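You operate a simulated robot arm through the tools that you are given. There is no shell and no other tool. Be economical: measure what you need, move in short steps, check, and stop when the job is done.

You are at the controls of a simulated two-armed robot. One attempt, no reset.

JOB
Fetch the white disc with the smallest size on its label from the deck of the sorting tray and set it on the lower board of the kit table. Then push the small printer drawer shut. Then stack the red card labelled "spacers" from the top of the grey trolley on top of the red card labelled "tub kit". The order counts.

The check looks at the end state, three seconds after you hand in, the way a careful person would. Anything else that was tipped, shoved, dropped, spilled or broken makes it a failure.

ROBOT AND FRAMES
Two 7-joint arms with two-finger parallel grippers on one trunk, on a base that drives. Base frame: it is fixed to the floor where the robot stands at the start and does not move with it; the origin is under the middle of the robot, x ahead of it, y to its left, z up. Readings come in mm, rad, newtons and seconds.
The left shoulder is at the start at [-82, 119, 851], the right one opposite. With the tool pointing down near the work surface each hand reaches from about 100 to 560 mm from the robot's upright axis, wherever it stands, measured 20 degrees to its own side. Places, roughly: lower board of the kit table [600, -800, 500]; red card [-3000, 8000, 1000]; small printer drawer [-4200, 2500, 200]. Payload 3.43 kg a hand.
The TCP of each hand is the grasp point between the finger pads, 30 mm short of the fingertips. In the tool frame z runs along the fingers and y along their closing line. The gripper opens to 94 mm. The fingers are 28 mm wide and 10 mm thick; the gripper's body (50 by 96 mm) begins 55 mm behind the TCP.
Orientation is that of the tool frame in the base frame, as a unit quaternion [x, y, z, w]. With the fingers straight down and closing along the base's y, the tool's x points along the base's -x, its y along +y and its z along -z.

CONTROLS
- The arms move only by the tool step_arm. It takes "left_commands", "right_commands" or both (then of equal length, played together; a hand with none holds still); each is a list of rows, each a list of 3 entries, a list of its own where there are three numbers: the finger opening in m, from 0 to 0.094, then the shift along the tool's x, y, z in m, then the turn, a rotation vector about the tool's x, y, z in rad. In form: [[fingers, [x, y, z], [wx, wy, wz]], ...]. A call has 1 to 12 rows; each row shifts and turns the commanded pose from where the row before left it, along the tool's axes as they then stand. Rows are played at 5 a second. More than 50 mm and 0.15 rad between two rows, or a gripper value outside its range, and nothing of the call is played. Where a pose cannot be reached the arm comes as near as it can. A force on the tool above 40 N (or 10 N above the force at the start of the call, whichever is more), or a blocked arm, ends the call early, and 0.2 s more pass. Each finger travels about 153 mm/s and halts on what it meets, pressing with about 33 N; the grip force reading is that of the motor and also rises with nothing between the fingers. The clock runs only during rows and for 0.2 s after the last one: add rows that do not move to give the fingers time. It gives the time, the measured TCP pose, the force on the tool (base axes), the opening and the grip force at its end, in the units of the frame above (readings bear some noise), with the torque about the TCP (base axes, N m) and any sound that the robot's microphone picked up, and new pictures: "show" is both (left out), scene, wrist or none (wrist: the cameras of the hands that moved).
- Cameras (640 x 400 px; columns grow to the right, rows downward): "scene" is now at [27.2, -18.6, 1550.8]; the picture's right is [-0.27, -0.96, 0.00], its down [-0.78, 0.22, -0.59] and it looks along [0.57, -0.16, -0.81] (base axes); focal length 252 px, centre (320, 200). "left" rides on the left gripper at [76, -14, -102] in its tool frame; the picture's right is [0.18, 0.98, 0.00], its down [-0.75, 0.14, -0.64] and it looks along [-0.63, 0.12, 0.77] (tool axes); focal length 243 px, centre (320, 200). "right" rides on the right gripper at [76, 14, -102] in its tool frame; the picture's right is [-0.18, 0.98, 0.00], its down [-0.75, -0.14, -0.64] and it looks along [-0.63, -0.12, 0.77] (tool axes); focal length 243 px, centre (320, 200). There is no depth. A picture from a camera that has moved, and an enlarged one, comes with that camera's place and axes in the base frame and with its lens.
- move_column(by): slides the trunk up (or, below 0, down) by that many mm; the arms and the scene camera ride with it, the base frame stays. It gives what a move gives, with no picture.
- roll_base(legs): drives the robot by 1 to 6 legs, each [ahead, left, turn to the left] in mm, mm and rad, along the robot's own axes; the way and the turn of a leg run together, so that a leg with both is an arc; at most 1500 mm and 3.142 rad a leg. The arms and the cameras ride along, it lands a little off, and it stops where it bumps. It gives what a move gives, and a new picture of the scene camera.
- pan_tilt(pan, tilt): turns the head with the scene camera to pan (to the left, within 2.496 rad either way) and tilt (down, from -0.506 to 1.204), counted from straight ahead of the robot. It gives what a move gives, and a new picture of the scene camera.
- inspect(camera, box): a new picture of the part [left, top, right, bottom] of that camera's present view, enlarged. It takes no simulated time.
- sign_off(): hands the job in; it is judged then, once.

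Go step by step. Nothing tells you exact positions but the pictures and the camera data: compare them with the known pose of the tool, close in by small moves and look again before you grip or let go. The budget is 165 turns and 260 pictures, counting those below and the enlarged ones. Unless the task says otherwise, let go and move clear before handing in.

The tools are called after ">>>" as name(argument=value, ...) on one line, values as JSON. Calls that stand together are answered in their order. step_arm: Moves the arms, as the interface text tells. Its arguments: {"type":"object","properties":{"left_commands":{"type":"array","items":{"type":"array"}},"right_commands":{"type":"array","items":{"type":"array"}},"show":{"type":"string","enum":["both","scene","wrist","none"]}},"required":[]} The other tools are called the same way: move_column (by) slides the trunk up or down; roll_base (legs) drives the base; pan_tilt (pan, tilt) turns the head that bears the scene camera; inspect (camera, box) takes an enlarged picture of a part of a camera's view; sign_off () hands the job in.

At the start:

```text
time: 0.0
left_tcp_pos: [286.0, 80.2, 1169.1]
left_ee_rot: [0.0, 1.0, 0.0, 0.0]
left_ft_force: [-1.0, 0.6, 0.9]
left_wrist_torque: [0.02, 0.0, 0.03]
left_finger_gap: 94.1
left_gripper_force: 0.2
right_tcp_pos: [311.2, -186.2, 1167.8]
right_ee_rot: [0.001, 1.0, 0.0, 0.0]
right_ft_force: [0.4, -0.2, -0.2]
right_wrist_torque: [-0.03, 0.04, -0.02]
right_finger_gap: 94.0
right_gripper_force: 0.0
trunk travel left (down, up): [-275.0, 60.0]
robot x, y, heading: [1.9, -1.4, -0.0]
head pan, tilt: [-0.278, 0.942]
```

scene: 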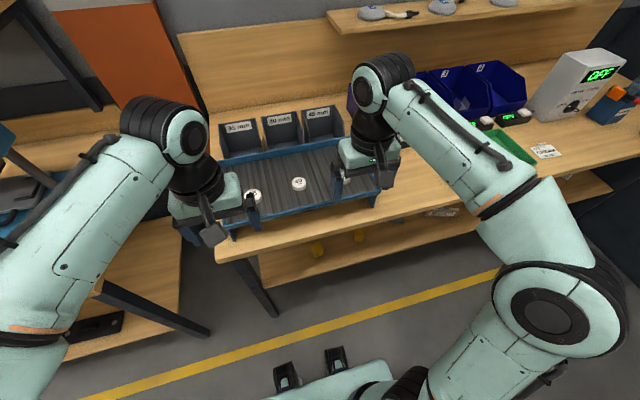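
right: 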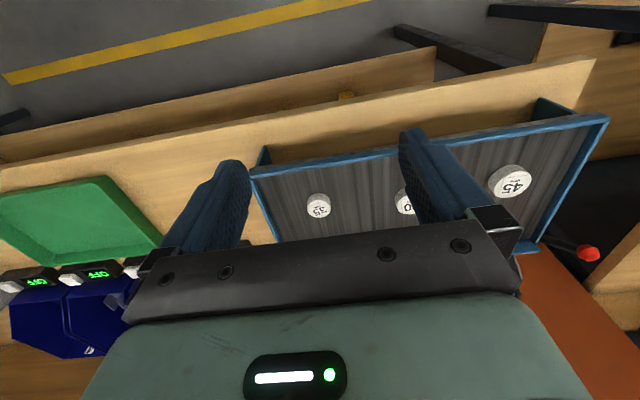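
left: 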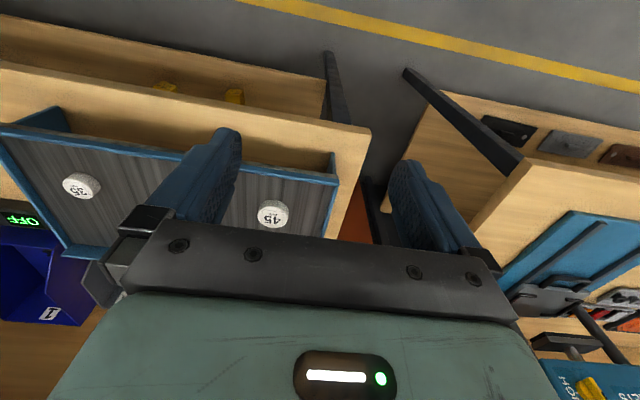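

I see the sorting tray with several white discs on its deck, under the hands. I'll enlarge the views to read the labels.

>>> inspect(camera="right", box=[240, 100, 620, 280])

>>> inspect(camera="left", box=[0, 80, 380, 280])

>>> inspect(camera="scene", box=[160, 80, 440, 260])

>>> pan_tilt(pan=-0.8, tilt=0.8)

```text
1.68 times, centred on (430, 190) of right
camera zoom: at [235.9, -174.2, 1271.3], right [0.18, 0.98, 0.0], down [0.75, -0.14, 0.64], along [0.63, -0.12, -0.77], focal length 409 px, centre (135, 217)
```

zoom: 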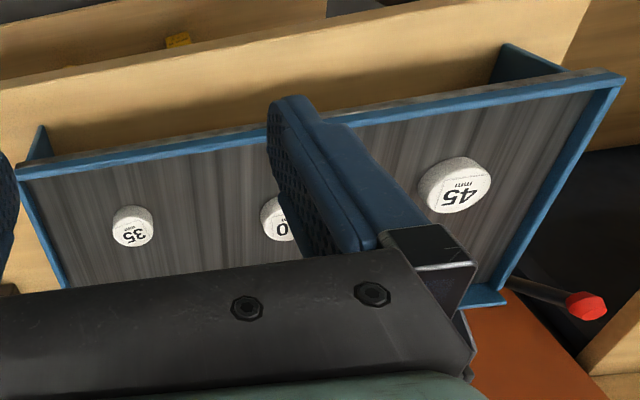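

```text
1.68 times, centred on (190, 180) of left
camera zoom: at [209.6, 66.0, 1270.7], right [-0.18, 0.98, 0.0], down [0.75, 0.14, 0.64], along [0.63, 0.12, -0.77], focal length 409 px, centre (539, 234)
```

zoom: 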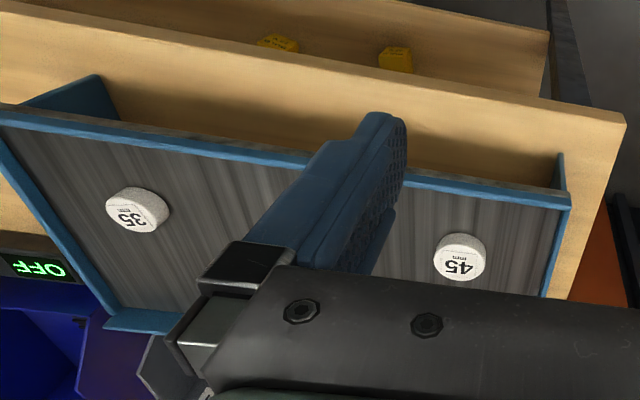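

```text
2.22 times, centred on (300, 170) of scene
camera zoom: at [27.2, -18.6, 1550.8], right [-0.27, -0.96, 0.0], down [-0.78, 0.22, -0.59], along [0.57, -0.16, -0.81], focal length 560 px, centre (364, 267)
```

zoom: 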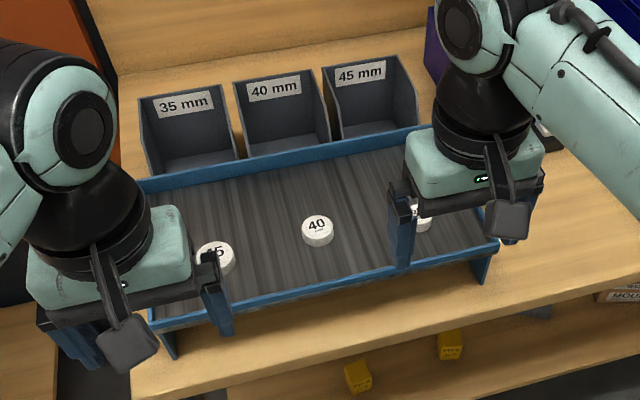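

```text
time: 0.9
left_tcp_pos: [287.1, 79.3, 1167.9]
left_ee_rot: [0.001, 1.0, 0.0, -0.001]
left_ft_force: [0.3, 0.0, -0.6]
left_wrist_torque: [-0.05, -0.03, 0.0]
left_finger_gap: 94.4
left_gripper_force: 0.0
right_tcp_pos: [312.4, -186.8, 1169.2]
right_ee_rot: [0.0, 1.0, 0.0, 0.0]
right_ft_force: [0.2, 0.6, 0.1]
right_wrist_torque: [0.02, 0.03, 0.0]
right_finger_gap: 94.2
right_gripper_force: 0.1
trunk travel left (down, up): [-275.0, 60.0]
robot x, y, heading: [-1.0, 0.9, 0.0]
head pan, tilt: [-0.799, 0.799]
camera scene: at [13.2, -56.2, 1561.8], right [-0.72, -0.7, 0.0], down [-0.5, 0.51, -0.7], along [0.49, -0.5, -0.72], focal length 252 px, centre (320, 200)
```

scene: 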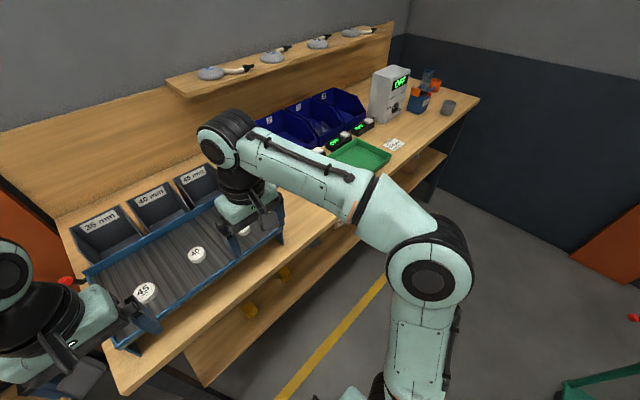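

Discs are 35, 40 and 45, so the 35 is wanted; triangulation puts its top near [466, -220, 1001]. I'll move the right hand over it, higher up first.

>>> step_arm(right_commands=[[0.094, [-0.038, -0.008, 0.012], [0, 0, 0]], [0.094, [-0.038, -0.008, 0.012], [0, 0, 0]], [0.094, [-0.038, -0.008, 0.012], [0, 0, 0]], [0.094, [-0.038, -0.008, 0.012], [0, 0, 0]], [0.094, [0, 0, 0], [0, 0, 0]]])

```text
time: 2.1
left_tcp_pos: [285.1, 79.4, 1168.1]
left_ee_rot: [0.0, 1.0, 0.0, -0.001]
left_ft_force: [-0.2, 0.2, 0.0]
left_wrist_torque: [-0.02, -0.02, -0.02]
left_finger_gap: 94.2
left_gripper_force: 0.0
right_tcp_pos: [461.2, -218.9, 1121.0]
right_ee_rot: [0.0, 1.0, 0.001, 0.001]
right_ft_force: [-0.5, -0.4, 0.5]
right_wrist_torque: [-0.01, -0.03, 0.01]
right_finger_gap: 94.2
right_gripper_force: 0.0
trunk travel left (down, up): [-275.0, 60.0]
robot x, y, heading: [-0.4, 2.9, -0.001]
head pan, tilt: [-0.799, 0.799]
camera scene: at [11.8, -56.4, 1561.8], right [-0.72, -0.7, 0.0], down [-0.5, 0.51, -0.7], along [0.49, -0.5, -0.72], focal length 252 px, centre (320, 200)
camera right: at [385.8, -206.5, 1223.2], right [0.18, 0.98, 0.0], down [0.75, -0.14, 0.64], along [0.63, -0.12, -0.77], focal length 243 px, centre (320, 200)
```

scene: 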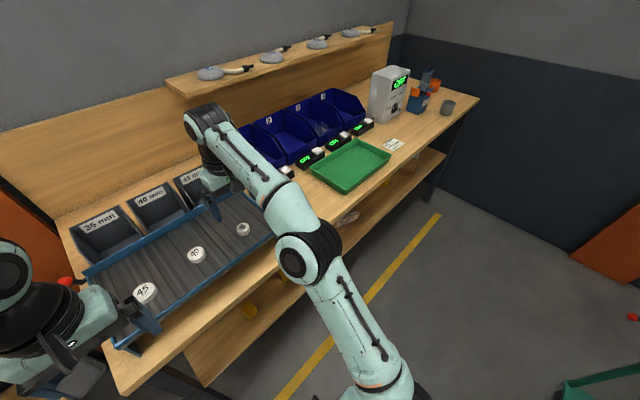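
right: 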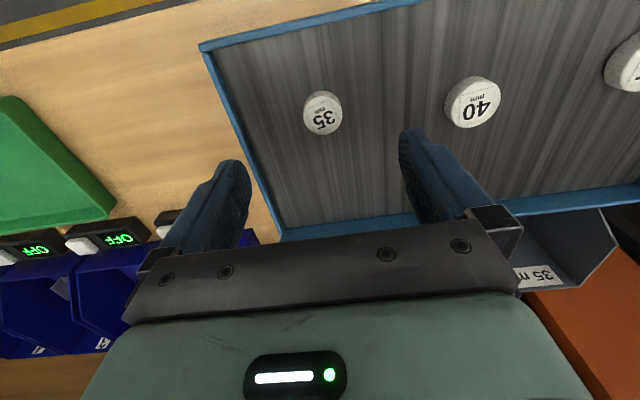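

The hand is over the 35 disc within a few mm (disc at about [469, -220]). Lowering to just above it and looking.

>>> step_arm(right_commands=[[0.094, [-0.006, -0.001, 0.03], [0, 0, 0]], [0.094, [-0.001, 0, 0.03], [0, 0, 0]], [0.094, [0, 0, 0.026], [0, 0, 0]], [0.094, [0, 0, 0], [0, 0, 0]]])

>>> inspect(camera="scene", box=[60, 140, 380, 340])

```text
time: 3.1
left_tcp_pos: [287.0, 79.0, 1167.4]
left_ee_rot: [0.0, 1.0, 0.0, 0.001]
left_ft_force: [0.4, -0.6, 0.0]
left_wrist_torque: [-0.01, -0.04, 0.02]
left_finger_gap: 94.1
left_gripper_force: 0.1
right_tcp_pos: [468.5, -220.6, 1034.8]
right_ee_rot: [0.0, 1.0, 0.0, 0.0]
right_ft_force: [-1.1, 0.3, -0.9]
right_wrist_torque: [-0.01, -0.02, 0.0]
right_finger_gap: 93.9
right_gripper_force: 0.1
trunk travel left (down, up): [-275.0, 60.0]
robot x, y, heading: [-0.2, -4.4, -0.002]
head pan, tilt: [-0.799, 0.799]
camera scene: at [13.0, -56.2, 1561.8], right [-0.72, -0.7, 0.0], down [-0.5, 0.51, -0.7], along [0.49, -0.5, -0.72], focal length 252 px, centre (320, 200)
camera right: at [393.1, -207.5, 1137.3], right [0.18, 0.98, 0.0], down [0.75, -0.14, 0.64], along [0.63, -0.12, -0.77], focal length 243 px, centre (320, 200)
```

scene: 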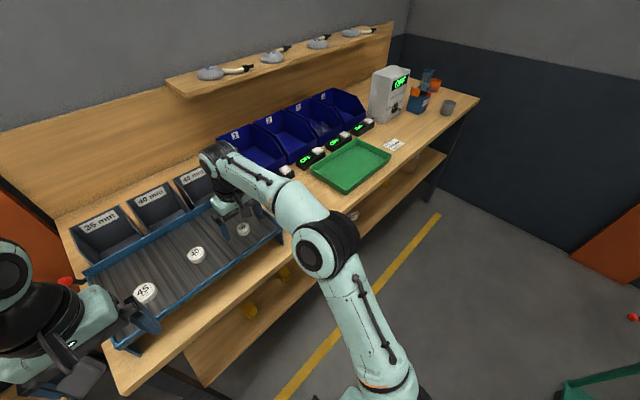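
right: 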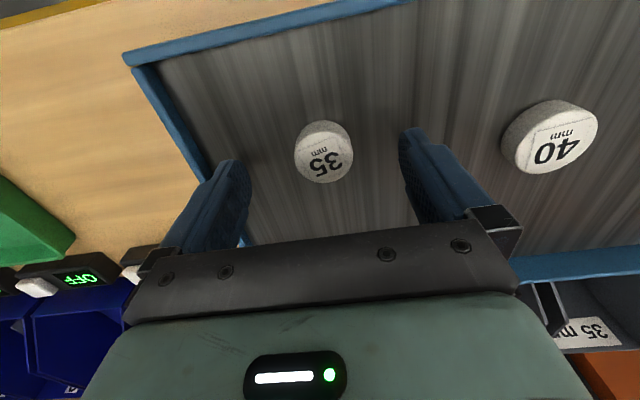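

```text
2.00 times, centred on (220, 240) of scene
camera zoom: at [13.0, -56.2, 1561.8], right [-0.72, -0.7, 0.0], down [-0.5, 0.51, -0.7], along [0.49, -0.5, -0.72], focal length 504 px, centre (520, 120)
```

zoom: 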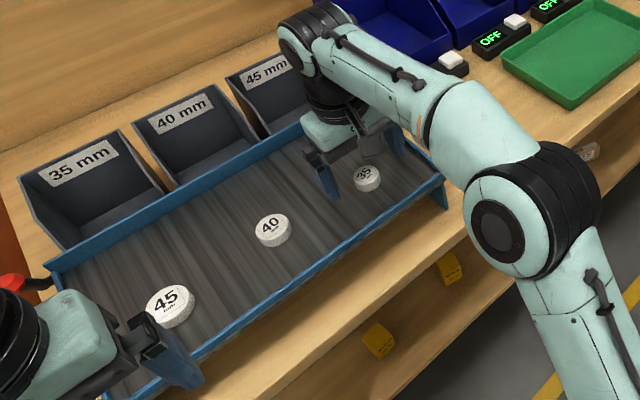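

The disc is centred between the fingers. Narrowing the opening slightly to clear the rim, then descending carefully.

>>> step_arm(right_commands=[[0.074, [0, 0.001, 0], [0, 0, 0]], [0.074, [0, 0, 0.009], [0, 0, 0]], [0.074, [0, 0, 0.008], [0, 0, 0]], [0.074, [0, 0, 0], [0, 0, 0]]], show="wrist")

```text
time: 4.1
left_tcp_pos: [284.6, 78.9, 1169.4]
left_ee_rot: [0.0, 1.0, -0.001, 0.001]
left_ft_force: [0.6, 0.1, -0.3]
left_wrist_torque: [-0.04, -0.01, 0.0]
left_finger_gap: 94.2
left_gripper_force: 0.0
right_tcp_pos: [468.1, -219.8, 1026.1]
right_ee_rot: [0.0, 1.0, 0.001, 0.009]
right_ft_force: [-7.1, 1.4, 12.2]
right_wrist_torque: [-0.49, 0.4, -0.39]
right_finger_gap: 73.1
right_gripper_force: 0.1
trunk travel left (down, up): [-275.0, 60.0]
robot x, y, heading: [-2.8, 1.6, 0.002]
head pan, tilt: [-0.799, 0.799]
stopped in row 4 (right hand): the force on the tool passed its limit at 43 N (the readings are from after the stop); the commanded pose is now the measured one
camera right: at [392.0, -206.8, 1126.8], right [0.18, 0.98, 0.01], down [0.74, -0.14, 0.65], along [0.64, -0.12, -0.76], focal length 243 px, centre (320, 200)
```

right: 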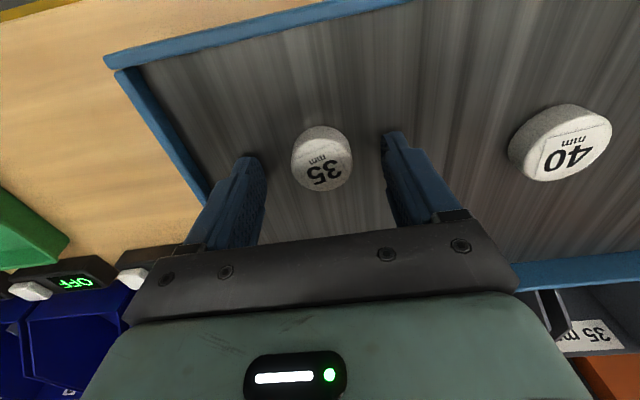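

The fingertips touch the (slightly sloped) deck, so the deck is near z 995 and the tips straddle the disc. I'll back off 1 mm and close.

>>> step_arm(right_commands=[[0.074, [0, 0, -0.001], [0, 0, 0]], [0.05, [0, 0, 0], [0, 0, 0]], [0.03, [0, 0, 0], [0, 0, 0]], [0.02, [0, 0, 0], [0, 0, 0]], [0.02, [0, 0, 0], [0, 0, 0]]], show="wrist")

```text
time: 5.3
left_tcp_pos: [285.1, 79.5, 1167.8]
left_ee_rot: [0.0, 1.0, 0.001, 0.0]
left_ft_force: [-0.3, -0.1, -0.3]
left_wrist_torque: [-0.01, 0.0, -0.03]
left_finger_gap: 94.2
left_gripper_force: 0.0
right_tcp_pos: [470.6, -221.8, 1025.6]
right_ee_rot: [0.001, 1.0, -0.001, 0.01]
right_ft_force: [2.6, -8.1, 18.9]
right_wrist_torque: [-0.44, 0.15, 0.15]
right_finger_gap: 33.1
right_gripper_force: 32.8
trunk travel left (down, up): [-275.0, 60.0]
robot x, y, heading: [1.6, 0.4, 0.0]
head pan, tilt: [-0.799, 0.799]
camera right: at [393.5, -208.0, 1126.6], right [0.19, 0.98, 0.0], down [0.74, -0.14, 0.66], along [0.65, -0.12, -0.75], focal length 243 px, centre (320, 200)
```

right: 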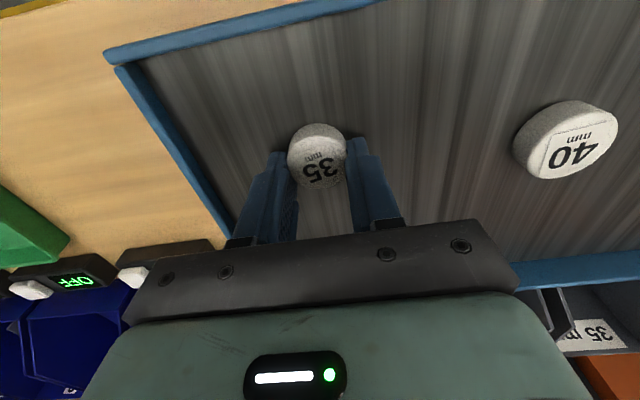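

The disc is gripped (gap 33 mm). Lifting and checking that it holds.

>>> step_arm(right_commands=[[0.02, [0, 0, -0.01], [0, 0, 0]], [0.02, [0, 0, -0.03], [0, 0, 0]], [0.02, [0, 0, -0.04], [0, 0, 0]], [0.02, [0.01, 0, -0.04], [0, 0, 0]], [0.02, [0, 0, 0], [0, 0, 0]]])

>>> inspect(camera="right", box=[200, 80, 440, 240])

```text
time: 6.5
left_tcp_pos: [284.9, 78.4, 1168.3]
left_ee_rot: [0.0, 1.0, 0.0, 0.0]
left_ft_force: [-0.9, 0.1, -0.7]
left_wrist_torque: [-0.02, -0.01, -0.03]
left_finger_gap: 94.0
left_gripper_force: 0.0
right_tcp_pos: [463.3, -220.8, 1133.0]
right_ee_rot: [0.0, 1.0, 0.001, 0.007]
right_ft_force: [0.2, -0.1, 0.1]
right_wrist_torque: [-0.01, 0.0, -0.04]
right_finger_gap: 32.7
right_gripper_force: 33.4
right hand out of reach, approached as far as the arm can: row 4
trunk travel left (down, up): [-275.0, 60.0]
robot x, y, heading: [-1.4, 4.0, 0.0]
head pan, tilt: [-0.799, 0.799]
camera scene: at [13.1, -56.5, 1561.8], right [-0.72, -0.7, 0.0], down [-0.5, 0.51, -0.7], along [0.49, -0.5, -0.72], focal length 252 px, centre (320, 200)
camera right: at [385.5, -207.5, 1235.7], right [0.18, 0.98, 0.0], down [0.74, -0.14, 0.65], along [0.64, -0.12, -0.76], focal length 243 px, centre (320, 200)
```

scene: 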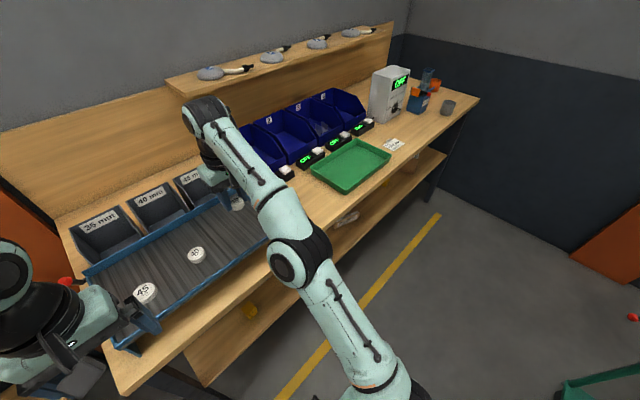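
right: 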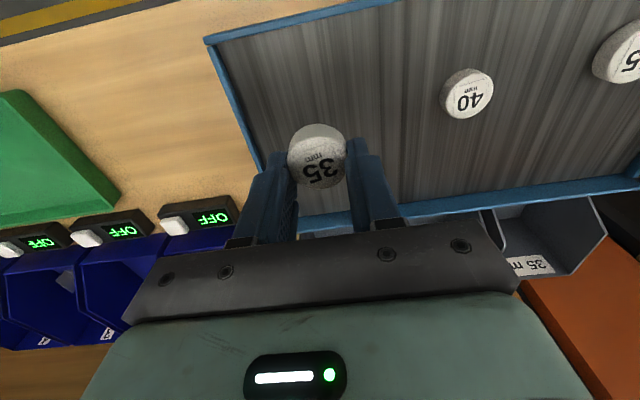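

```text
2.50 times, centred on (320, 160) of right
camera zoom: at [385.5, -207.5, 1235.7], right [0.18, 0.98, 0.0], down [0.74, -0.14, 0.65], along [0.64, -0.12, -0.76], focal length 606 px, centre (320, 300)
```

zoom: 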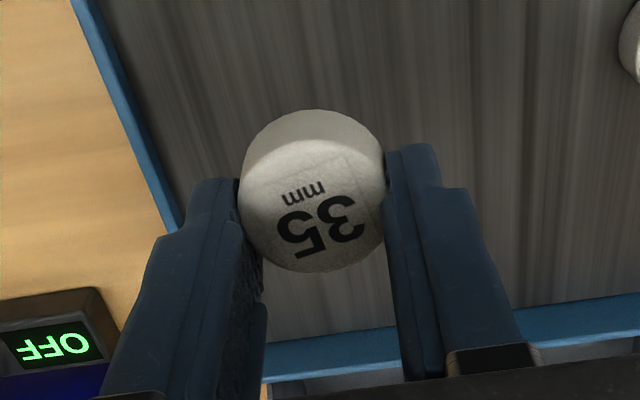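

The 35 disc is held securely. I'll back away from the bench, then look at the lower board to the right.

>>> roll_base(legs=[[-350, 0, 0]])

>>> pan_tilt(pan=-0.75, tilt=0.5)

```text
time: 8.8
left_tcp_pos: [-59.7, 80.4, 1167.9]
left_ee_rot: [0.0, 1.0, 0.0, -0.001]
left_ft_force: [0.5, -0.2, -0.9]
left_wrist_torque: [0.0, -0.01, 0.02]
left_finger_gap: 94.1
left_gripper_force: 0.0
right_tcp_pos: [116.8, -221.0, 1134.0]
right_ee_rot: [0.0, 1.0, 0.001, 0.008]
right_ft_force: [0.0, -0.8, -0.5]
right_wrist_torque: [-0.01, 0.02, -0.01]
right_finger_gap: 32.9
right_gripper_force: 32.6
trunk travel left (down, up): [-275.0, 60.0]
robot x, y, heading: [-347.9, -0.6, -0.001]
head pan, tilt: [-0.799, 0.799]
camera scene: at [-332.7, -56.4, 1561.8], right [-0.72, -0.7, 0.0], down [-0.5, 0.51, -0.7], along [0.49, -0.5, -0.72], focal length 252 px, centre (320, 200)
```

scene: 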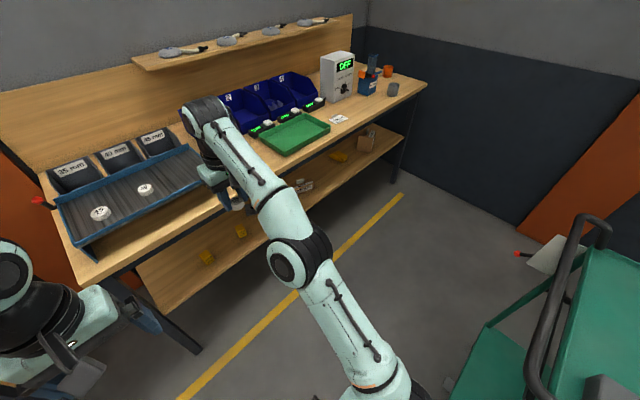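

```text
time: 9.6
left_tcp_pos: [-58.6, 78.6, 1169.4]
left_ee_rot: [-0.001, 1.0, 0.0, -0.001]
left_ft_force: [0.0, -0.5, -0.1]
left_wrist_torque: [0.03, -0.02, 0.01]
left_finger_gap: 94.2
left_gripper_force: 0.1
right_tcp_pos: [116.1, -220.9, 1133.8]
right_ee_rot: [0.001, 1.0, 0.0, 0.006]
right_ft_force: [-0.2, 0.2, -0.2]
right_wrist_torque: [-0.05, -0.02, -0.01]
right_finger_gap: 32.7
right_gripper_force: 32.8
trunk travel left (down, up): [-275.0, 60.0]
robot x, y, heading: [-345.4, -0.7, 0.001]
head pan, tilt: [-0.75, 0.499]
camera scene: at [-321.9, -60.7, 1587.7], right [-0.68, -0.73, 0.0], down [-0.35, 0.33, -0.88], along [0.64, -0.6, -0.48], focal length 252 px, centre (320, 200)
```

scene: 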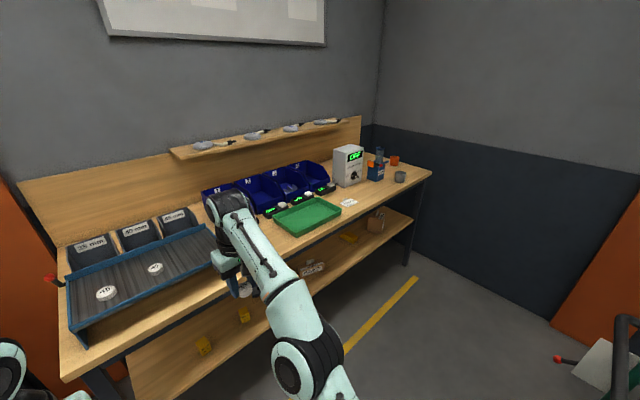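

The lower board runs under the whole bench and is slightly recessed. I'll lower the trunk here, clear of the bench, and look at the board.

>>> move_column(by=-270)

>>> roll_base(legs=[[0, -350, 0]])

>>> pan_tilt(pan=-0.35, tilt=0.6)

```text
time: 12.3
left_tcp_pos: [-58.4, 79.4, 898.7]
left_ee_rot: [-0.001, 1.0, 0.0, 0.0]
left_ft_force: [0.1, 0.1, -0.1]
left_wrist_torque: [-0.02, 0.01, 0.0]
left_finger_gap: 94.2
left_gripper_force: 0.0
right_tcp_pos: [116.4, -222.1, 864.9]
right_ee_rot: [0.0, 1.0, 0.001, 0.008]
right_ft_force: [-0.3, 0.2, -1.1]
right_wrist_torque: [-0.01, -0.07, 0.02]
right_finger_gap: 32.9
right_gripper_force: 32.9
trunk travel left (down, up): [-5.0, 330.0]
robot x, y, heading: [-343.5, 1.9, -0.004]
head pan, tilt: [-0.75, 0.499]
```

```text
time: 14.7
left_tcp_pos: [-56.4, -112.5, 898.4]
left_ee_rot: [0.01, 1.0, -0.001, -0.001]
left_ft_force: [0.2, -0.2, 0.4]
left_wrist_torque: [0.02, 0.03, 0.04]
left_finger_gap: 93.9
left_gripper_force: 0.2
right_tcp_pos: [114.0, -414.2, 864.7]
right_ee_rot: [0.01, 1.0, -0.002, 0.007]
right_ft_force: [0.6, 0.9, -0.6]
right_wrist_torque: [0.0, -0.01, 0.02]
right_finger_gap: 32.7
right_gripper_force: 33.3
trunk travel left (down, up): [-5.0, 330.0]
robot x, y, heading: [-344.7, -186.7, -0.02]
head pan, tilt: [-0.75, 0.499]
stopped in leg 1: the robot was blocked; the commanded pose is now the measured one
camera scene: at [-272.4, -244.6, 1314.2], right [-0.69, -0.72, 0.0], down [-0.35, 0.33, -0.88], along [0.63, -0.61, -0.48], focal length 252 px, centre (320, 200)
```

scene: 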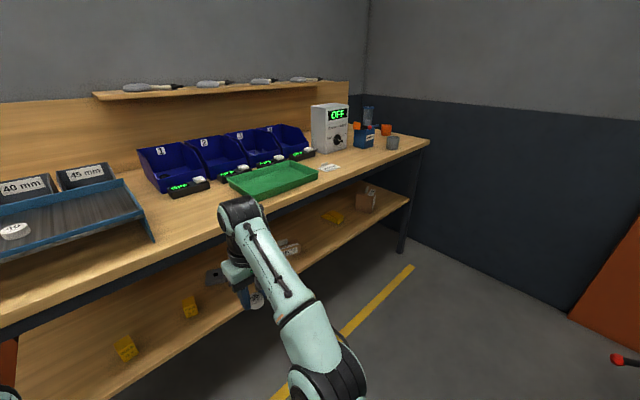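

```text
time: 15.5
left_tcp_pos: [-55.8, -110.8, 897.0]
left_ee_rot: [0.009, 1.0, -0.002, -0.001]
left_ft_force: [0.9, -0.2, -0.3]
left_wrist_torque: [0.02, -0.02, 0.01]
left_finger_gap: 94.1
left_gripper_force: 0.0
right_tcp_pos: [113.7, -413.6, 864.7]
right_ee_rot: [0.011, 1.0, -0.003, 0.007]
right_ft_force: [-0.2, -0.4, -0.6]
right_wrist_torque: [0.01, 0.0, 0.01]
right_finger_gap: 32.8
right_gripper_force: 33.0
trunk travel left (down, up): [-5.0, 330.0]
robot x, y, heading: [-347.3, -183.0, -0.013]
head pan, tilt: [-0.351, 0.6]
camera scene: at [-255.9, -211.6, 1304.9], right [-0.36, -0.93, 0.0], down [-0.53, 0.2, -0.83], along [0.77, -0.3, -0.56], focal length 252 px, centre (320, 200)
```

scene: 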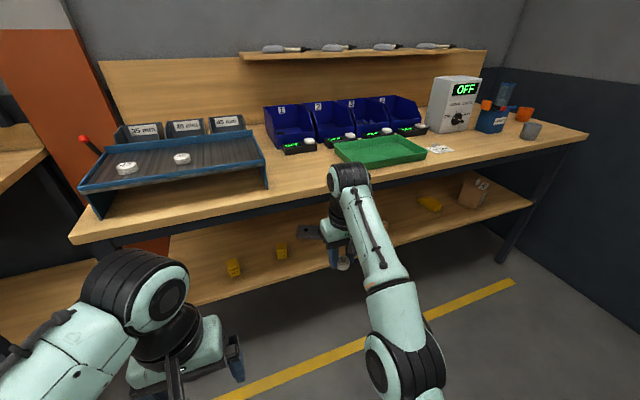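

The base bumped something on the right. I'll look to the right side and near the floor before moving further.

>>> pan_tilt(pan=-1.6, tilt=0.8)

>>> pan_tilt(pan=-2.3, tilt=0.6)

```text
time: 16.9
left_tcp_pos: [-57.1, -109.2, 898.0]
left_ee_rot: [0.01, 1.0, -0.003, -0.001]
left_ft_force: [0.1, -0.4, 0.3]
left_wrist_torque: [-0.03, -0.03, -0.01]
left_finger_gap: 93.9
left_gripper_force: 0.1
right_tcp_pos: [114.1, -412.4, 865.1]
right_ee_rot: [0.01, 1.0, -0.002, 0.007]
right_ft_force: [0.8, -0.7, 0.0]
right_wrist_torque: [-0.01, 0.0, 0.03]
right_finger_gap: 32.5
right_gripper_force: 32.5
trunk travel left (down, up): [-5.0, 330.0]
robot x, y, heading: [-345.8, -188.9, -0.016]
head pan, tilt: [-1.6, 0.799]
camera scene: at [-342.2, -260.0, 1288.2], right [-1.0, 0.04, 0.0], down [0.03, 0.71, -0.7], along [-0.03, -0.7, -0.71], focal length 252 px, centre (320, 200)
```

scene: 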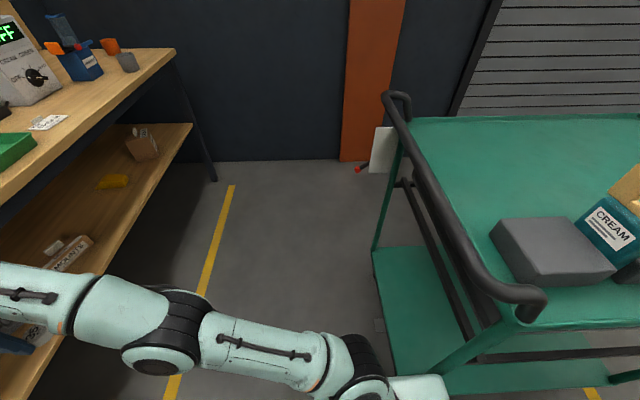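

```text
time: 18.0
left_tcp_pos: [-57.2, -109.7, 897.9]
left_ee_rot: [0.01, 1.0, -0.002, 0.0]
left_ft_force: [0.4, 0.0, -0.4]
left_wrist_torque: [0.0, 0.0, 0.01]
left_finger_gap: 94.0
left_gripper_force: 0.0
right_tcp_pos: [114.3, -412.7, 864.3]
right_ee_rot: [0.009, 1.0, -0.003, 0.007]
right_ft_force: [0.7, 0.2, -0.3]
right_wrist_torque: [0.02, 0.0, 0.04]
right_finger_gap: 32.9
right_gripper_force: 33.0
trunk travel left (down, up): [-5.0, 330.0]
robot x, y, heading: [-344.0, -183.5, -0.017]
head pan, tilt: [-2.3, 0.6]
camera scene: at [-398.6, -244.2, 1305.0], right [-0.74, 0.68, 0.0], down [0.38, 0.41, -0.83], along [-0.56, -0.61, -0.56], focal length 252 px, centre (320, 200)
```

scene: 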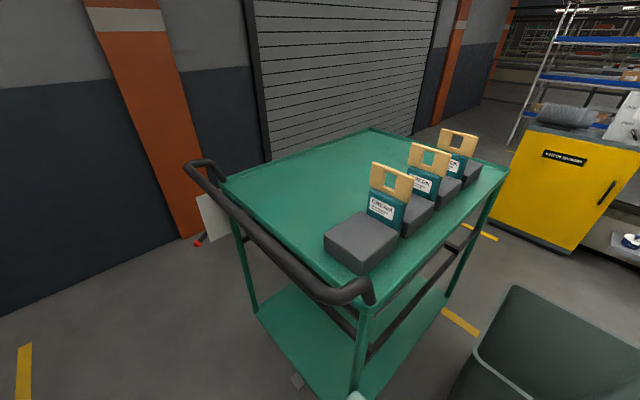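

A trolley corner stopped the base; the trolley and its items look undisturbed. Next I'll edge away from it and, in the free space, tilt the right tool 0.6 rad forward and lower it so it can go under the bench top.

>>> roll_base(legs=[[20, 60, 0.015]])

>>> step_arm(right_commands=[[0.02, [0, 0, 0], [0, -0.15, 0]], [0.02, [0, 0, 0], [0, -0.15, 0]], [0.02, [0, 0, 0], [0, -0.15, 0]], [0.02, [0, 0, 0], [0, -0.15, 0]], [0.02, [0.025, 0, 0.0365], [0, 0, 0]], [0.02, [0.025, 0, 0.0365], [0, 0, 0]], [0.02, [0.025, 0, 0.0365], [0, 0, 0]], [0.02, [0.025, 0, 0.0365], [0, 0, 0]], [0.02, [0.025, 0, 0.0365], [0, 0, 0]], [0.02, [0.025, 0, 0.0365], [0, 0, 0]], [0.02, [0, 0, 0], [0, 0, 0]]], show="wrist")

>>> pan_tilt(pan=-0.4, tilt=0.6)

```text
time: 19.2
left_tcp_pos: [-38.3, -50.4, 896.9]
left_ee_rot: [0.003, 1.0, 0.0, -0.001]
left_ft_force: [0.7, 0.7, -0.2]
left_wrist_torque: [-0.01, 0.03, -0.01]
left_finger_gap: 94.1
left_gripper_force: 0.0
right_tcp_pos: [139.0, -351.8, 863.9]
right_ee_rot: [0.002, 1.0, -0.001, 0.007]
right_ft_force: [0.1, 0.1, 0.7]
right_wrist_torque: [-0.01, 0.03, -0.02]
right_finger_gap: 32.8
right_gripper_force: 33.1
trunk travel left (down, up): [-5.0, 330.0]
robot x, y, heading: [-323.5, -129.4, -0.0]
head pan, tilt: [-2.3, 0.6]
camera scene: at [-376.9, -192.8, 1304.8], right [-0.74, 0.67, 0.0], down [0.38, 0.42, -0.83], along [-0.55, -0.61, -0.56], focal length 252 px, centre (320, 200)
```

scene: 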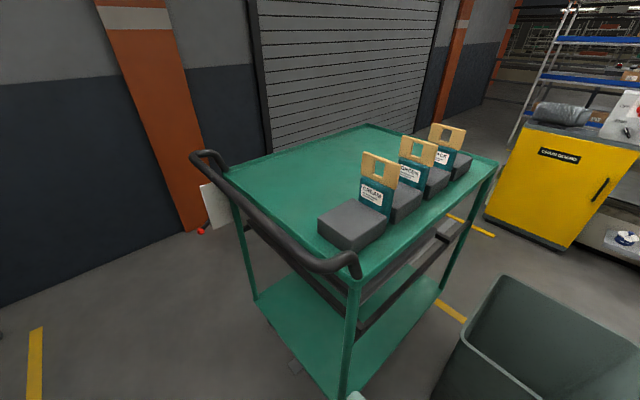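

```text
time: 21.6
left_tcp_pos: [-37.0, -51.2, 896.0]
left_ee_rot: [0.003, 1.0, 0.0, -0.001]
left_ft_force: [0.4, 0.7, 0.0]
left_wrist_torque: [-0.04, 0.03, 0.0]
left_finger_gap: 93.9
left_gripper_force: 0.0
right_tcp_pos: [141.8, -349.9, 594.6]
right_ee_rot: [0.002, 0.953, 0.0, 0.303]
right_ft_force: [0.2, -0.2, 0.2]
right_wrist_torque: [-0.01, -0.01, -0.01]
right_finger_gap: 32.7
right_gripper_force: 33.0
trunk travel left (down, up): [-5.0, 330.0]
robot x, y, heading: [-322.2, -133.2, -0.004]
head pan, tilt: [-2.3, 0.6]
camera right: at [21.8, -336.1, 634.8], right [0.16, 0.98, 0.11], down [0.24, -0.14, 0.96], along [0.96, -0.12, -0.26], focal length 243 px, centre (320, 200)
```

right: 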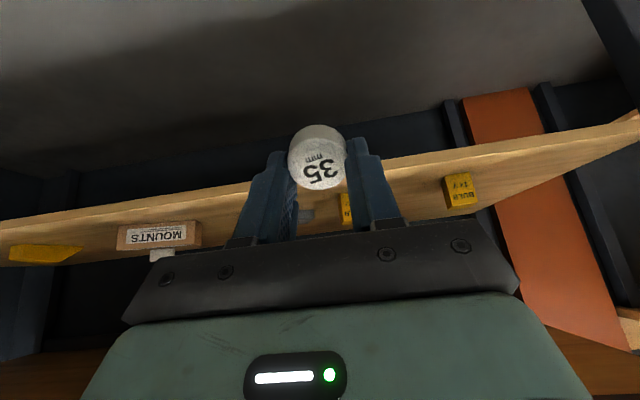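

```text
time: 23.5
left_tcp_pos: [-37.7, -52.8, 898.7]
left_ee_rot: [0.004, 1.0, 0.0, -0.002]
left_ft_force: [0.3, -0.4, 0.2]
left_wrist_torque: [0.02, 0.03, 0.01]
left_finger_gap: 94.0
left_gripper_force: 0.0
right_tcp_pos: [142.2, -348.9, 594.3]
right_ee_rot: [0.002, 0.953, -0.002, 0.302]
right_ft_force: [-1.0, 0.2, 0.7]
right_wrist_torque: [0.01, 0.02, -0.04]
right_finger_gap: 32.4
right_gripper_force: 32.9
trunk travel left (down, up): [-5.0, 330.0]
robot x, y, heading: [-323.9, -129.3, 0.002]
head pan, tilt: [-0.4, 0.6]
camera scene: at [-236.7, -161.8, 1304.8], right [-0.39, -0.92, 0.0], down [-0.52, 0.22, -0.83], along [0.76, -0.32, -0.56], focal length 252 px, centre (320, 200)
```

scene: 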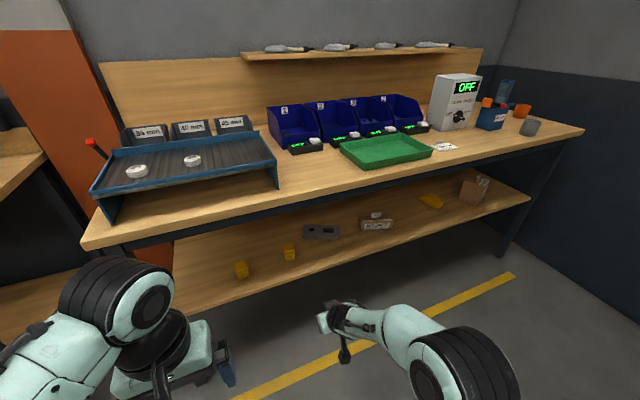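

The board (z ≈ 495, front edge x ≈ 380) is well visible, with a free zone around y ≈ -480 between the yellow cube and the "mounts" box. I'll drive forward a bit, then right, staying outside the bench, and look.

>>> roll_base(legs=[[160, 0, 0], [0, -130, 0]])

>>> inspect(camera="right", box=[0, 0, 640, 400])

```text
time: 26.3
left_tcp_pos: [122.6, -179.6, 897.8]
left_ee_rot: [0.001, 1.0, 0.001, -0.001]
left_ft_force: [-0.7, 0.2, -0.1]
left_wrist_torque: [0.03, 0.0, 0.01]
left_finger_gap: 94.2
left_gripper_force: 0.1
right_tcp_pos: [302.7, -477.7, 594.3]
right_ee_rot: [0.001, 0.953, -0.002, 0.303]
right_ft_force: [0.3, -0.5, -0.6]
right_wrist_torque: [0.0, 0.02, -0.04]
right_finger_gap: 32.8
right_gripper_force: 33.1
trunk travel left (down, up): [-5.0, 330.0]
robot x, y, heading: [-164.2, -255.3, 0.004]
head pan, tilt: [-0.4, 0.6]
camera scene: at [-76.5, -290.4, 1304.8], right [-0.39, -0.92, 0.0], down [-0.52, 0.22, -0.83], along [0.76, -0.32, -0.56], focal length 252 px, centre (320, 200)
```

scene: 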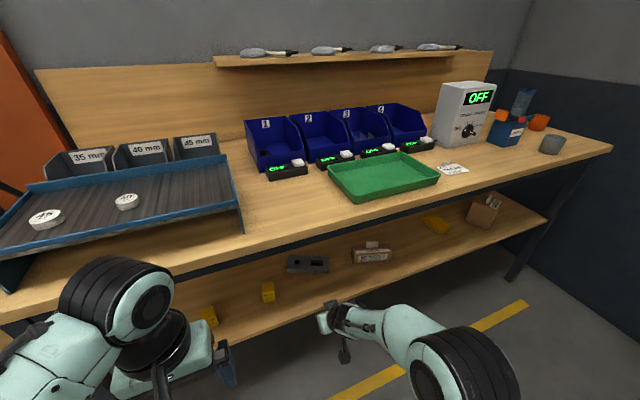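

```text
1.00 times, centred on (320, 200) of right (not enlarged: the box is as wide or as high as the picture)
camera zoom: at [182.6, -463.9, 635.1], right [0.15, 0.98, 0.1], down [0.25, -0.14, 0.96], along [0.96, -0.12, -0.26], focal length 243 px, centre (320, 200)
```

zoom: 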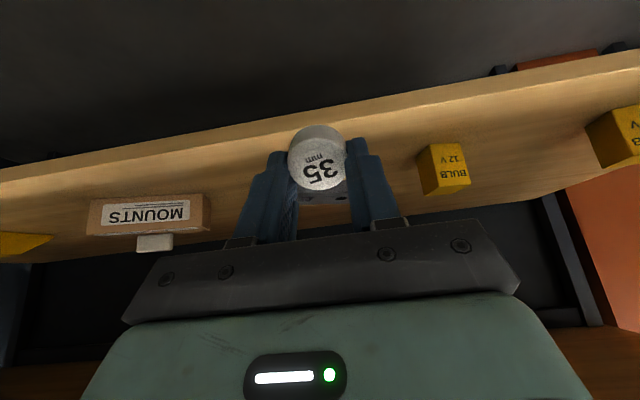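

Clear: the grey plate is further in, the bulb cube to the left. Driving 118 mm forward so the disc is above the board.

>>> roll_base(legs=[[118, 0, 0]])

>>> inspect(camera="right", box=[0, 0, 640, 400])

```text
time: 27.5
left_tcp_pos: [241.9, -179.0, 897.9]
left_ee_rot: [0.001, 1.0, 0.0, -0.001]
left_ft_force: [1.0, 0.9, 0.3]
left_wrist_torque: [0.03, 0.02, 0.02]
left_finger_gap: 93.8
left_gripper_force: 0.0
right_tcp_pos: [421.8, -477.1, 595.0]
right_ee_rot: [0.002, 0.953, -0.001, 0.302]
right_ft_force: [0.6, -0.1, -0.7]
right_wrist_torque: [0.01, 0.02, 0.02]
right_finger_gap: 32.9
right_gripper_force: 32.5
trunk travel left (down, up): [-5.0, 330.0]
robot x, y, heading: [-53.1, -257.3, 0.004]
head pan, tilt: [-0.4, 0.6]
camera scene: at [42.7, -290.0, 1304.7], right [-0.39, -0.92, 0.0], down [-0.52, 0.22, -0.82], along [0.76, -0.32, -0.57], focal length 252 px, centre (320, 200)
```

scene: 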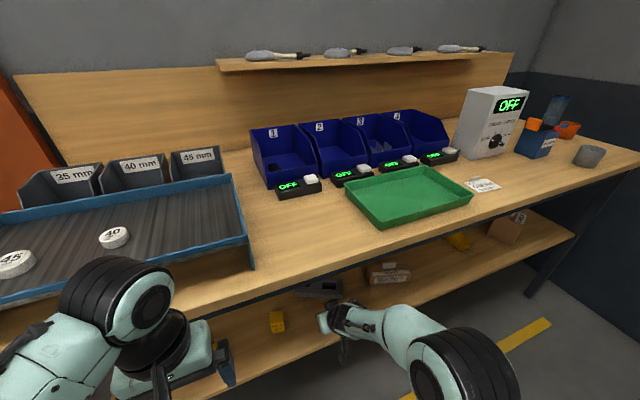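

```text
1.00 times, centred on (320, 200) of right (not enlarged: the box is as wide or as high as the picture)
camera zoom: at [301.5, -463.5, 635.0], right [0.15, 0.98, 0.1], down [0.25, -0.14, 0.96], along [0.96, -0.12, -0.26], focal length 243 px, centre (320, 200)
```

zoom: 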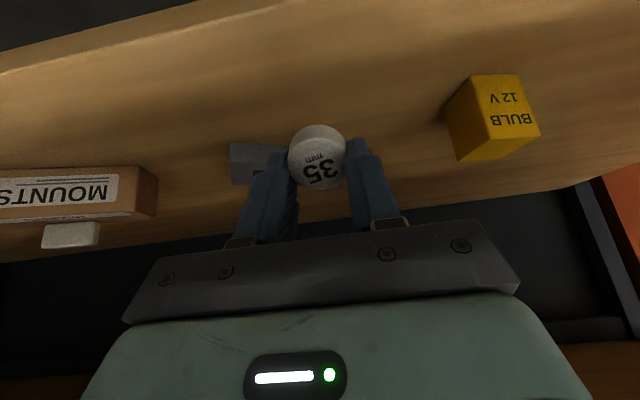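

The disc is over bare board, ~35 mm inside the edge. Lowering 50 mm with a bit more forward, then in small steps until contact.

>>> step_arm(right_commands=[[0.02, [0.008, 0, 0.025], [0, 0, 0]], [0.02, [0.008, 0, 0.025], [0, 0, 0]], [0.02, [0.0028, 0, 0.0041], [0, 0, 0]], [0.02, [0, 0, 0], [0, 0, 0]]], show="wrist")

```text
time: 28.5
left_tcp_pos: [239.8, -179.1, 898.5]
left_ee_rot: [0.001, 1.0, 0.0, -0.001]
left_ft_force: [-1.7, -0.5, -0.3]
left_wrist_torque: [0.0, 0.0, 0.01]
left_finger_gap: 93.9
left_gripper_force: 0.0
right_tcp_pos: [438.2, -477.3, 541.2]
right_ee_rot: [0.001, 0.953, -0.001, 0.302]
right_ft_force: [-0.2, 0.1, -0.2]
right_wrist_torque: [-0.04, 0.0, 0.02]
right_finger_gap: 32.7
right_gripper_force: 32.9
trunk travel left (down, up): [-5.0, 330.0]
robot x, y, heading: [-46.4, -256.2, 0.004]
head pan, tilt: [-0.4, 0.6]
camera right: at [317.1, -463.2, 581.0], right [0.15, 0.98, 0.1], down [0.25, -0.14, 0.96], along [0.96, -0.12, -0.26], focal length 243 px, centre (320, 200)
```

right: 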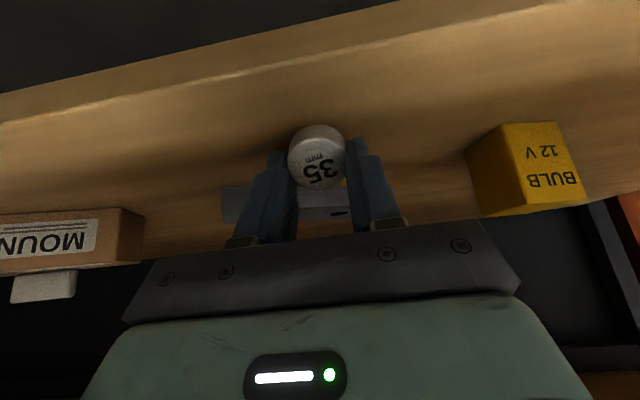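

No contact yet at TCP z 541. Continuing down in 3 mm steps.

>>> step_arm(right_commands=[[0.02, [0.0017, 0, 0.0025], [0, 0, 0]], [0.02, [0.0017, 0, 0.0025], [0, 0, 0]], [0.02, [0, 0, 0], [0, 0, 0]]], show="wrist")

```text
time: 29.3
left_tcp_pos: [239.2, -179.0, 899.3]
left_ee_rot: [0.001, 1.0, 0.0, 0.0]
left_ft_force: [-1.2, 0.5, 0.2]
left_wrist_torque: [0.02, 0.01, -0.04]
left_finger_gap: 94.4
left_gripper_force: 0.0
right_tcp_pos: [439.5, -477.2, 536.1]
right_ee_rot: [0.001, 0.952, 0.0, 0.306]
right_ft_force: [-5.5, 0.2, 20.9]
right_wrist_torque: [-0.03, 0.21, -0.01]
right_finger_gap: 32.7
right_gripper_force: 33.1
trunk travel left (down, up): [-5.0, 330.0]
robot x, y, heading: [-45.7, -258.3, 0.001]
head pan, tilt: [-0.4, 0.6]
camera right: at [318.0, -463.9, 576.4], right [0.15, 0.98, 0.11], down [0.24, -0.14, 0.96], along [0.96, -0.12, -0.26], focal length 243 px, centre (320, 200)
```

right: 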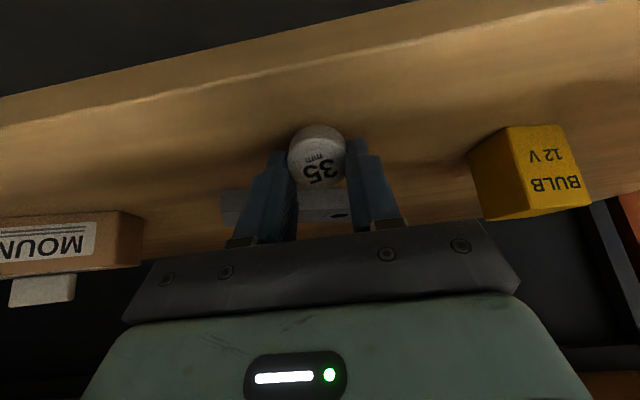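

Contact with the board (21 N). Easing up 1 mm and opening gently.

>>> step_arm(right_commands=[[0.02, [-0.0008, 0, -0.0012], [0, 0, 0]], [0.035, [0, 0, 0], [0, 0, 0]], [0.045, [0, 0, 0], [0, 0, 0]], [0.065, [0, 0, 0], [0, 0, 0]], [0.065, [0, 0, 0], [0, 0, 0]]], show="wrist")

```text
time: 30.5
left_tcp_pos: [241.1, -178.5, 898.0]
left_ee_rot: [0.001, 1.0, 0.0, -0.001]
left_ft_force: [-0.1, 0.0, -0.6]
left_wrist_torque: [0.0, -0.03, -0.01]
left_finger_gap: 94.0
left_gripper_force: 0.0
right_tcp_pos: [438.9, -477.0, 535.3]
right_ee_rot: [0.001, 0.953, -0.001, 0.303]
right_ft_force: [0.6, 0.4, 0.4]
right_wrist_torque: [0.0, -0.01, 0.0]
right_finger_gap: 64.9
right_gripper_force: 0.0
trunk travel left (down, up): [-5.0, 330.0]
robot x, y, heading: [-49.1, -255.7, -0.0]
head pan, tilt: [-0.4, 0.6]
camera right: at [317.4, -463.9, 575.8], right [0.15, 0.98, 0.1], down [0.25, -0.14, 0.96], along [0.96, -0.12, -0.26], focal length 243 px, centre (320, 200)
```

right: 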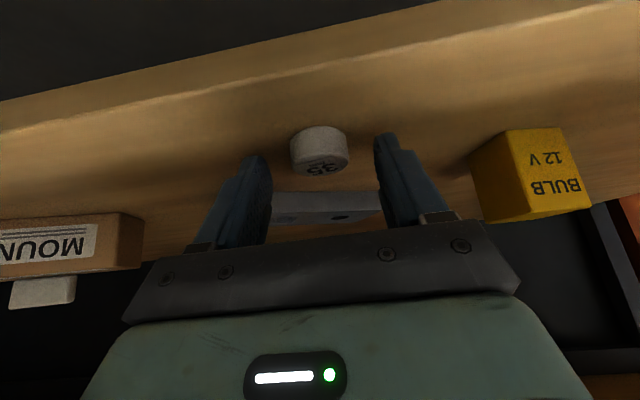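

The 35 disc lies flat on the board. Withdrawing the hand up and back, then backing out of the bench.

>>> step_arm(right_commands=[[0.065, [0, 0, -0.03], [0, 0, 0]], [0.065, [0, 0, -0.04], [0, 0, 0]], [0.065, [0, 0, 0], [0, 0, 0]]], show="wrist")

>>> roll_base(legs=[[-150, 0, 0], [0, 300, 0]])

>>> inspect(camera="right", box=[0, 0, 640, 400])

>>> pan_tilt(pan=2.2, tilt=0.4)

```text
time: 31.3
left_tcp_pos: [241.3, -178.8, 898.3]
left_ee_rot: [0.001, 1.0, 0.0, -0.001]
left_ft_force: [0.1, -0.2, -0.2]
left_wrist_torque: [0.0, -0.03, -0.01]
left_finger_gap: 93.7
left_gripper_force: 0.0
right_tcp_pos: [396.3, -478.0, 593.0]
right_ee_rot: [0.001, 0.954, -0.001, 0.301]
right_ft_force: [-0.6, 0.7, -0.1]
right_wrist_torque: [0.01, 0.02, 0.02]
right_finger_gap: 64.8
right_gripper_force: 0.1
trunk travel left (down, up): [-5.0, 330.0]
robot x, y, heading: [-48.0, -261.7, -0.001]
head pan, tilt: [-0.4, 0.6]
camera right: at [276.5, -464.9, 633.2], right [0.15, 0.98, 0.1], down [0.25, -0.14, 0.96], along [0.96, -0.12, -0.26], focal length 243 px, centre (320, 200)
```

right: 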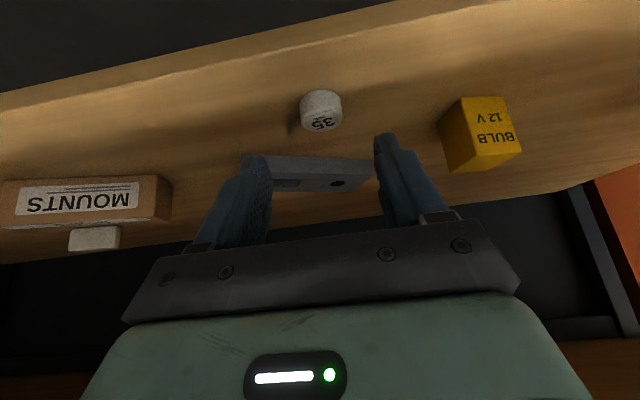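

```text
time: 35.5
left_tcp_pos: [93.0, 117.1, 898.4]
left_ee_rot: [0.001, 1.0, 0.0, 0.0]
left_ft_force: [0.4, 0.4, 0.0]
left_wrist_torque: [-0.01, 0.0, -0.01]
left_finger_gap: 93.9
left_gripper_force: 0.1
right_tcp_pos: [249.8, -182.3, 594.1]
right_ee_rot: [0.0, 0.953, -0.001, 0.302]
right_ft_force: [0.0, -0.3, 0.2]
right_wrist_torque: [0.0, -0.01, 0.02]
right_finger_gap: 65.1
right_gripper_force: 0.0
trunk travel left (down, up): [-5.0, 330.0]
robot x, y, heading: [-192.4, 38.0, 0.003]
head pan, tilt: [-0.4, 0.6]
camera scene: at [-105.4, 6.3, 1304.8], right [-0.39, -0.92, 0.0], down [-0.52, 0.22, -0.83], along [0.76, -0.32, -0.56], focal length 252 px, centre (320, 200)
```

scene: 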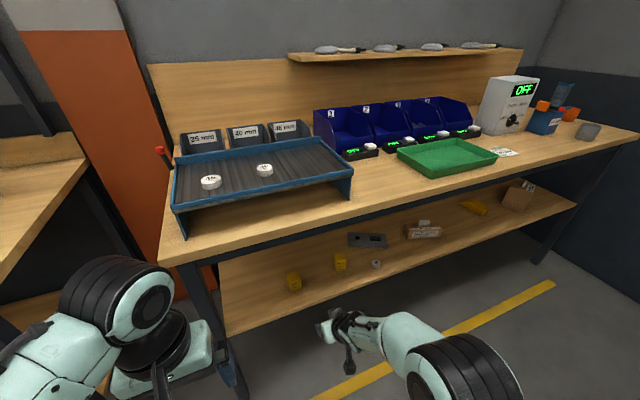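

```text
1.00 times, centred on (320, 200) of right (not enlarged: the box is as wide or as high as the picture)
camera zoom: at [129.3, -168.4, 633.1], right [0.15, 0.98, 0.1], down [0.25, -0.14, 0.96], along [0.96, -0.12, -0.26], focal length 243 px, centre (320, 200)
```

zoom: 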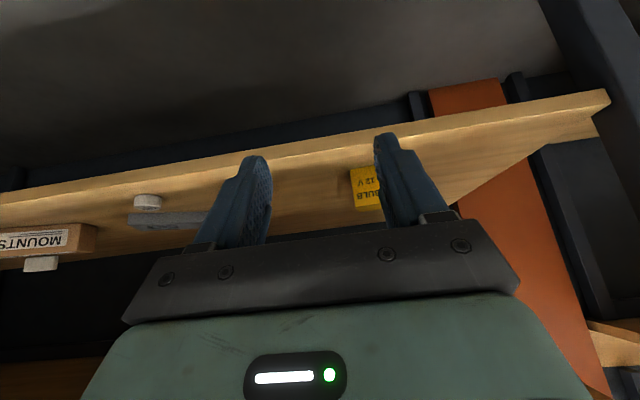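

```text
time: 37.8
left_tcp_pos: [93.6, 116.9, 896.9]
left_ee_rot: [0.001, 1.0, 0.0, -0.001]
left_ft_force: [1.6, -1.2, -0.3]
left_wrist_torque: [0.01, 0.0, -0.03]
left_finger_gap: 94.2
left_gripper_force: 0.0
right_tcp_pos: [249.8, -182.1, 593.0]
right_ee_rot: [0.0, 0.953, -0.001, 0.302]
right_ft_force: [0.3, 0.1, 0.0]
right_wrist_torque: [-0.02, -0.01, 0.01]
right_finger_gap: 65.0
right_gripper_force: 0.0
trunk travel left (down, up): [-5.0, 330.0]
robot x, y, heading: [-192.1, 38.5, 0.003]
head pan, tilt: [2.201, 0.4]
camera scene: at [-241.7, 115.1, 1323.0], right [0.81, 0.59, 0.0], down [0.23, -0.31, -0.92], along [-0.54, 0.74, -0.39], focal length 252 px, centre (320, 200)
```

scene: 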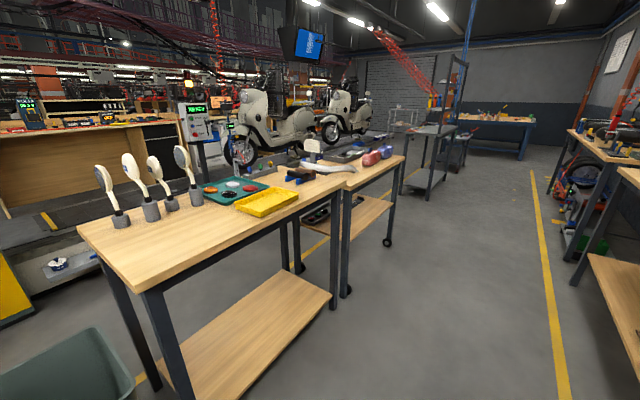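

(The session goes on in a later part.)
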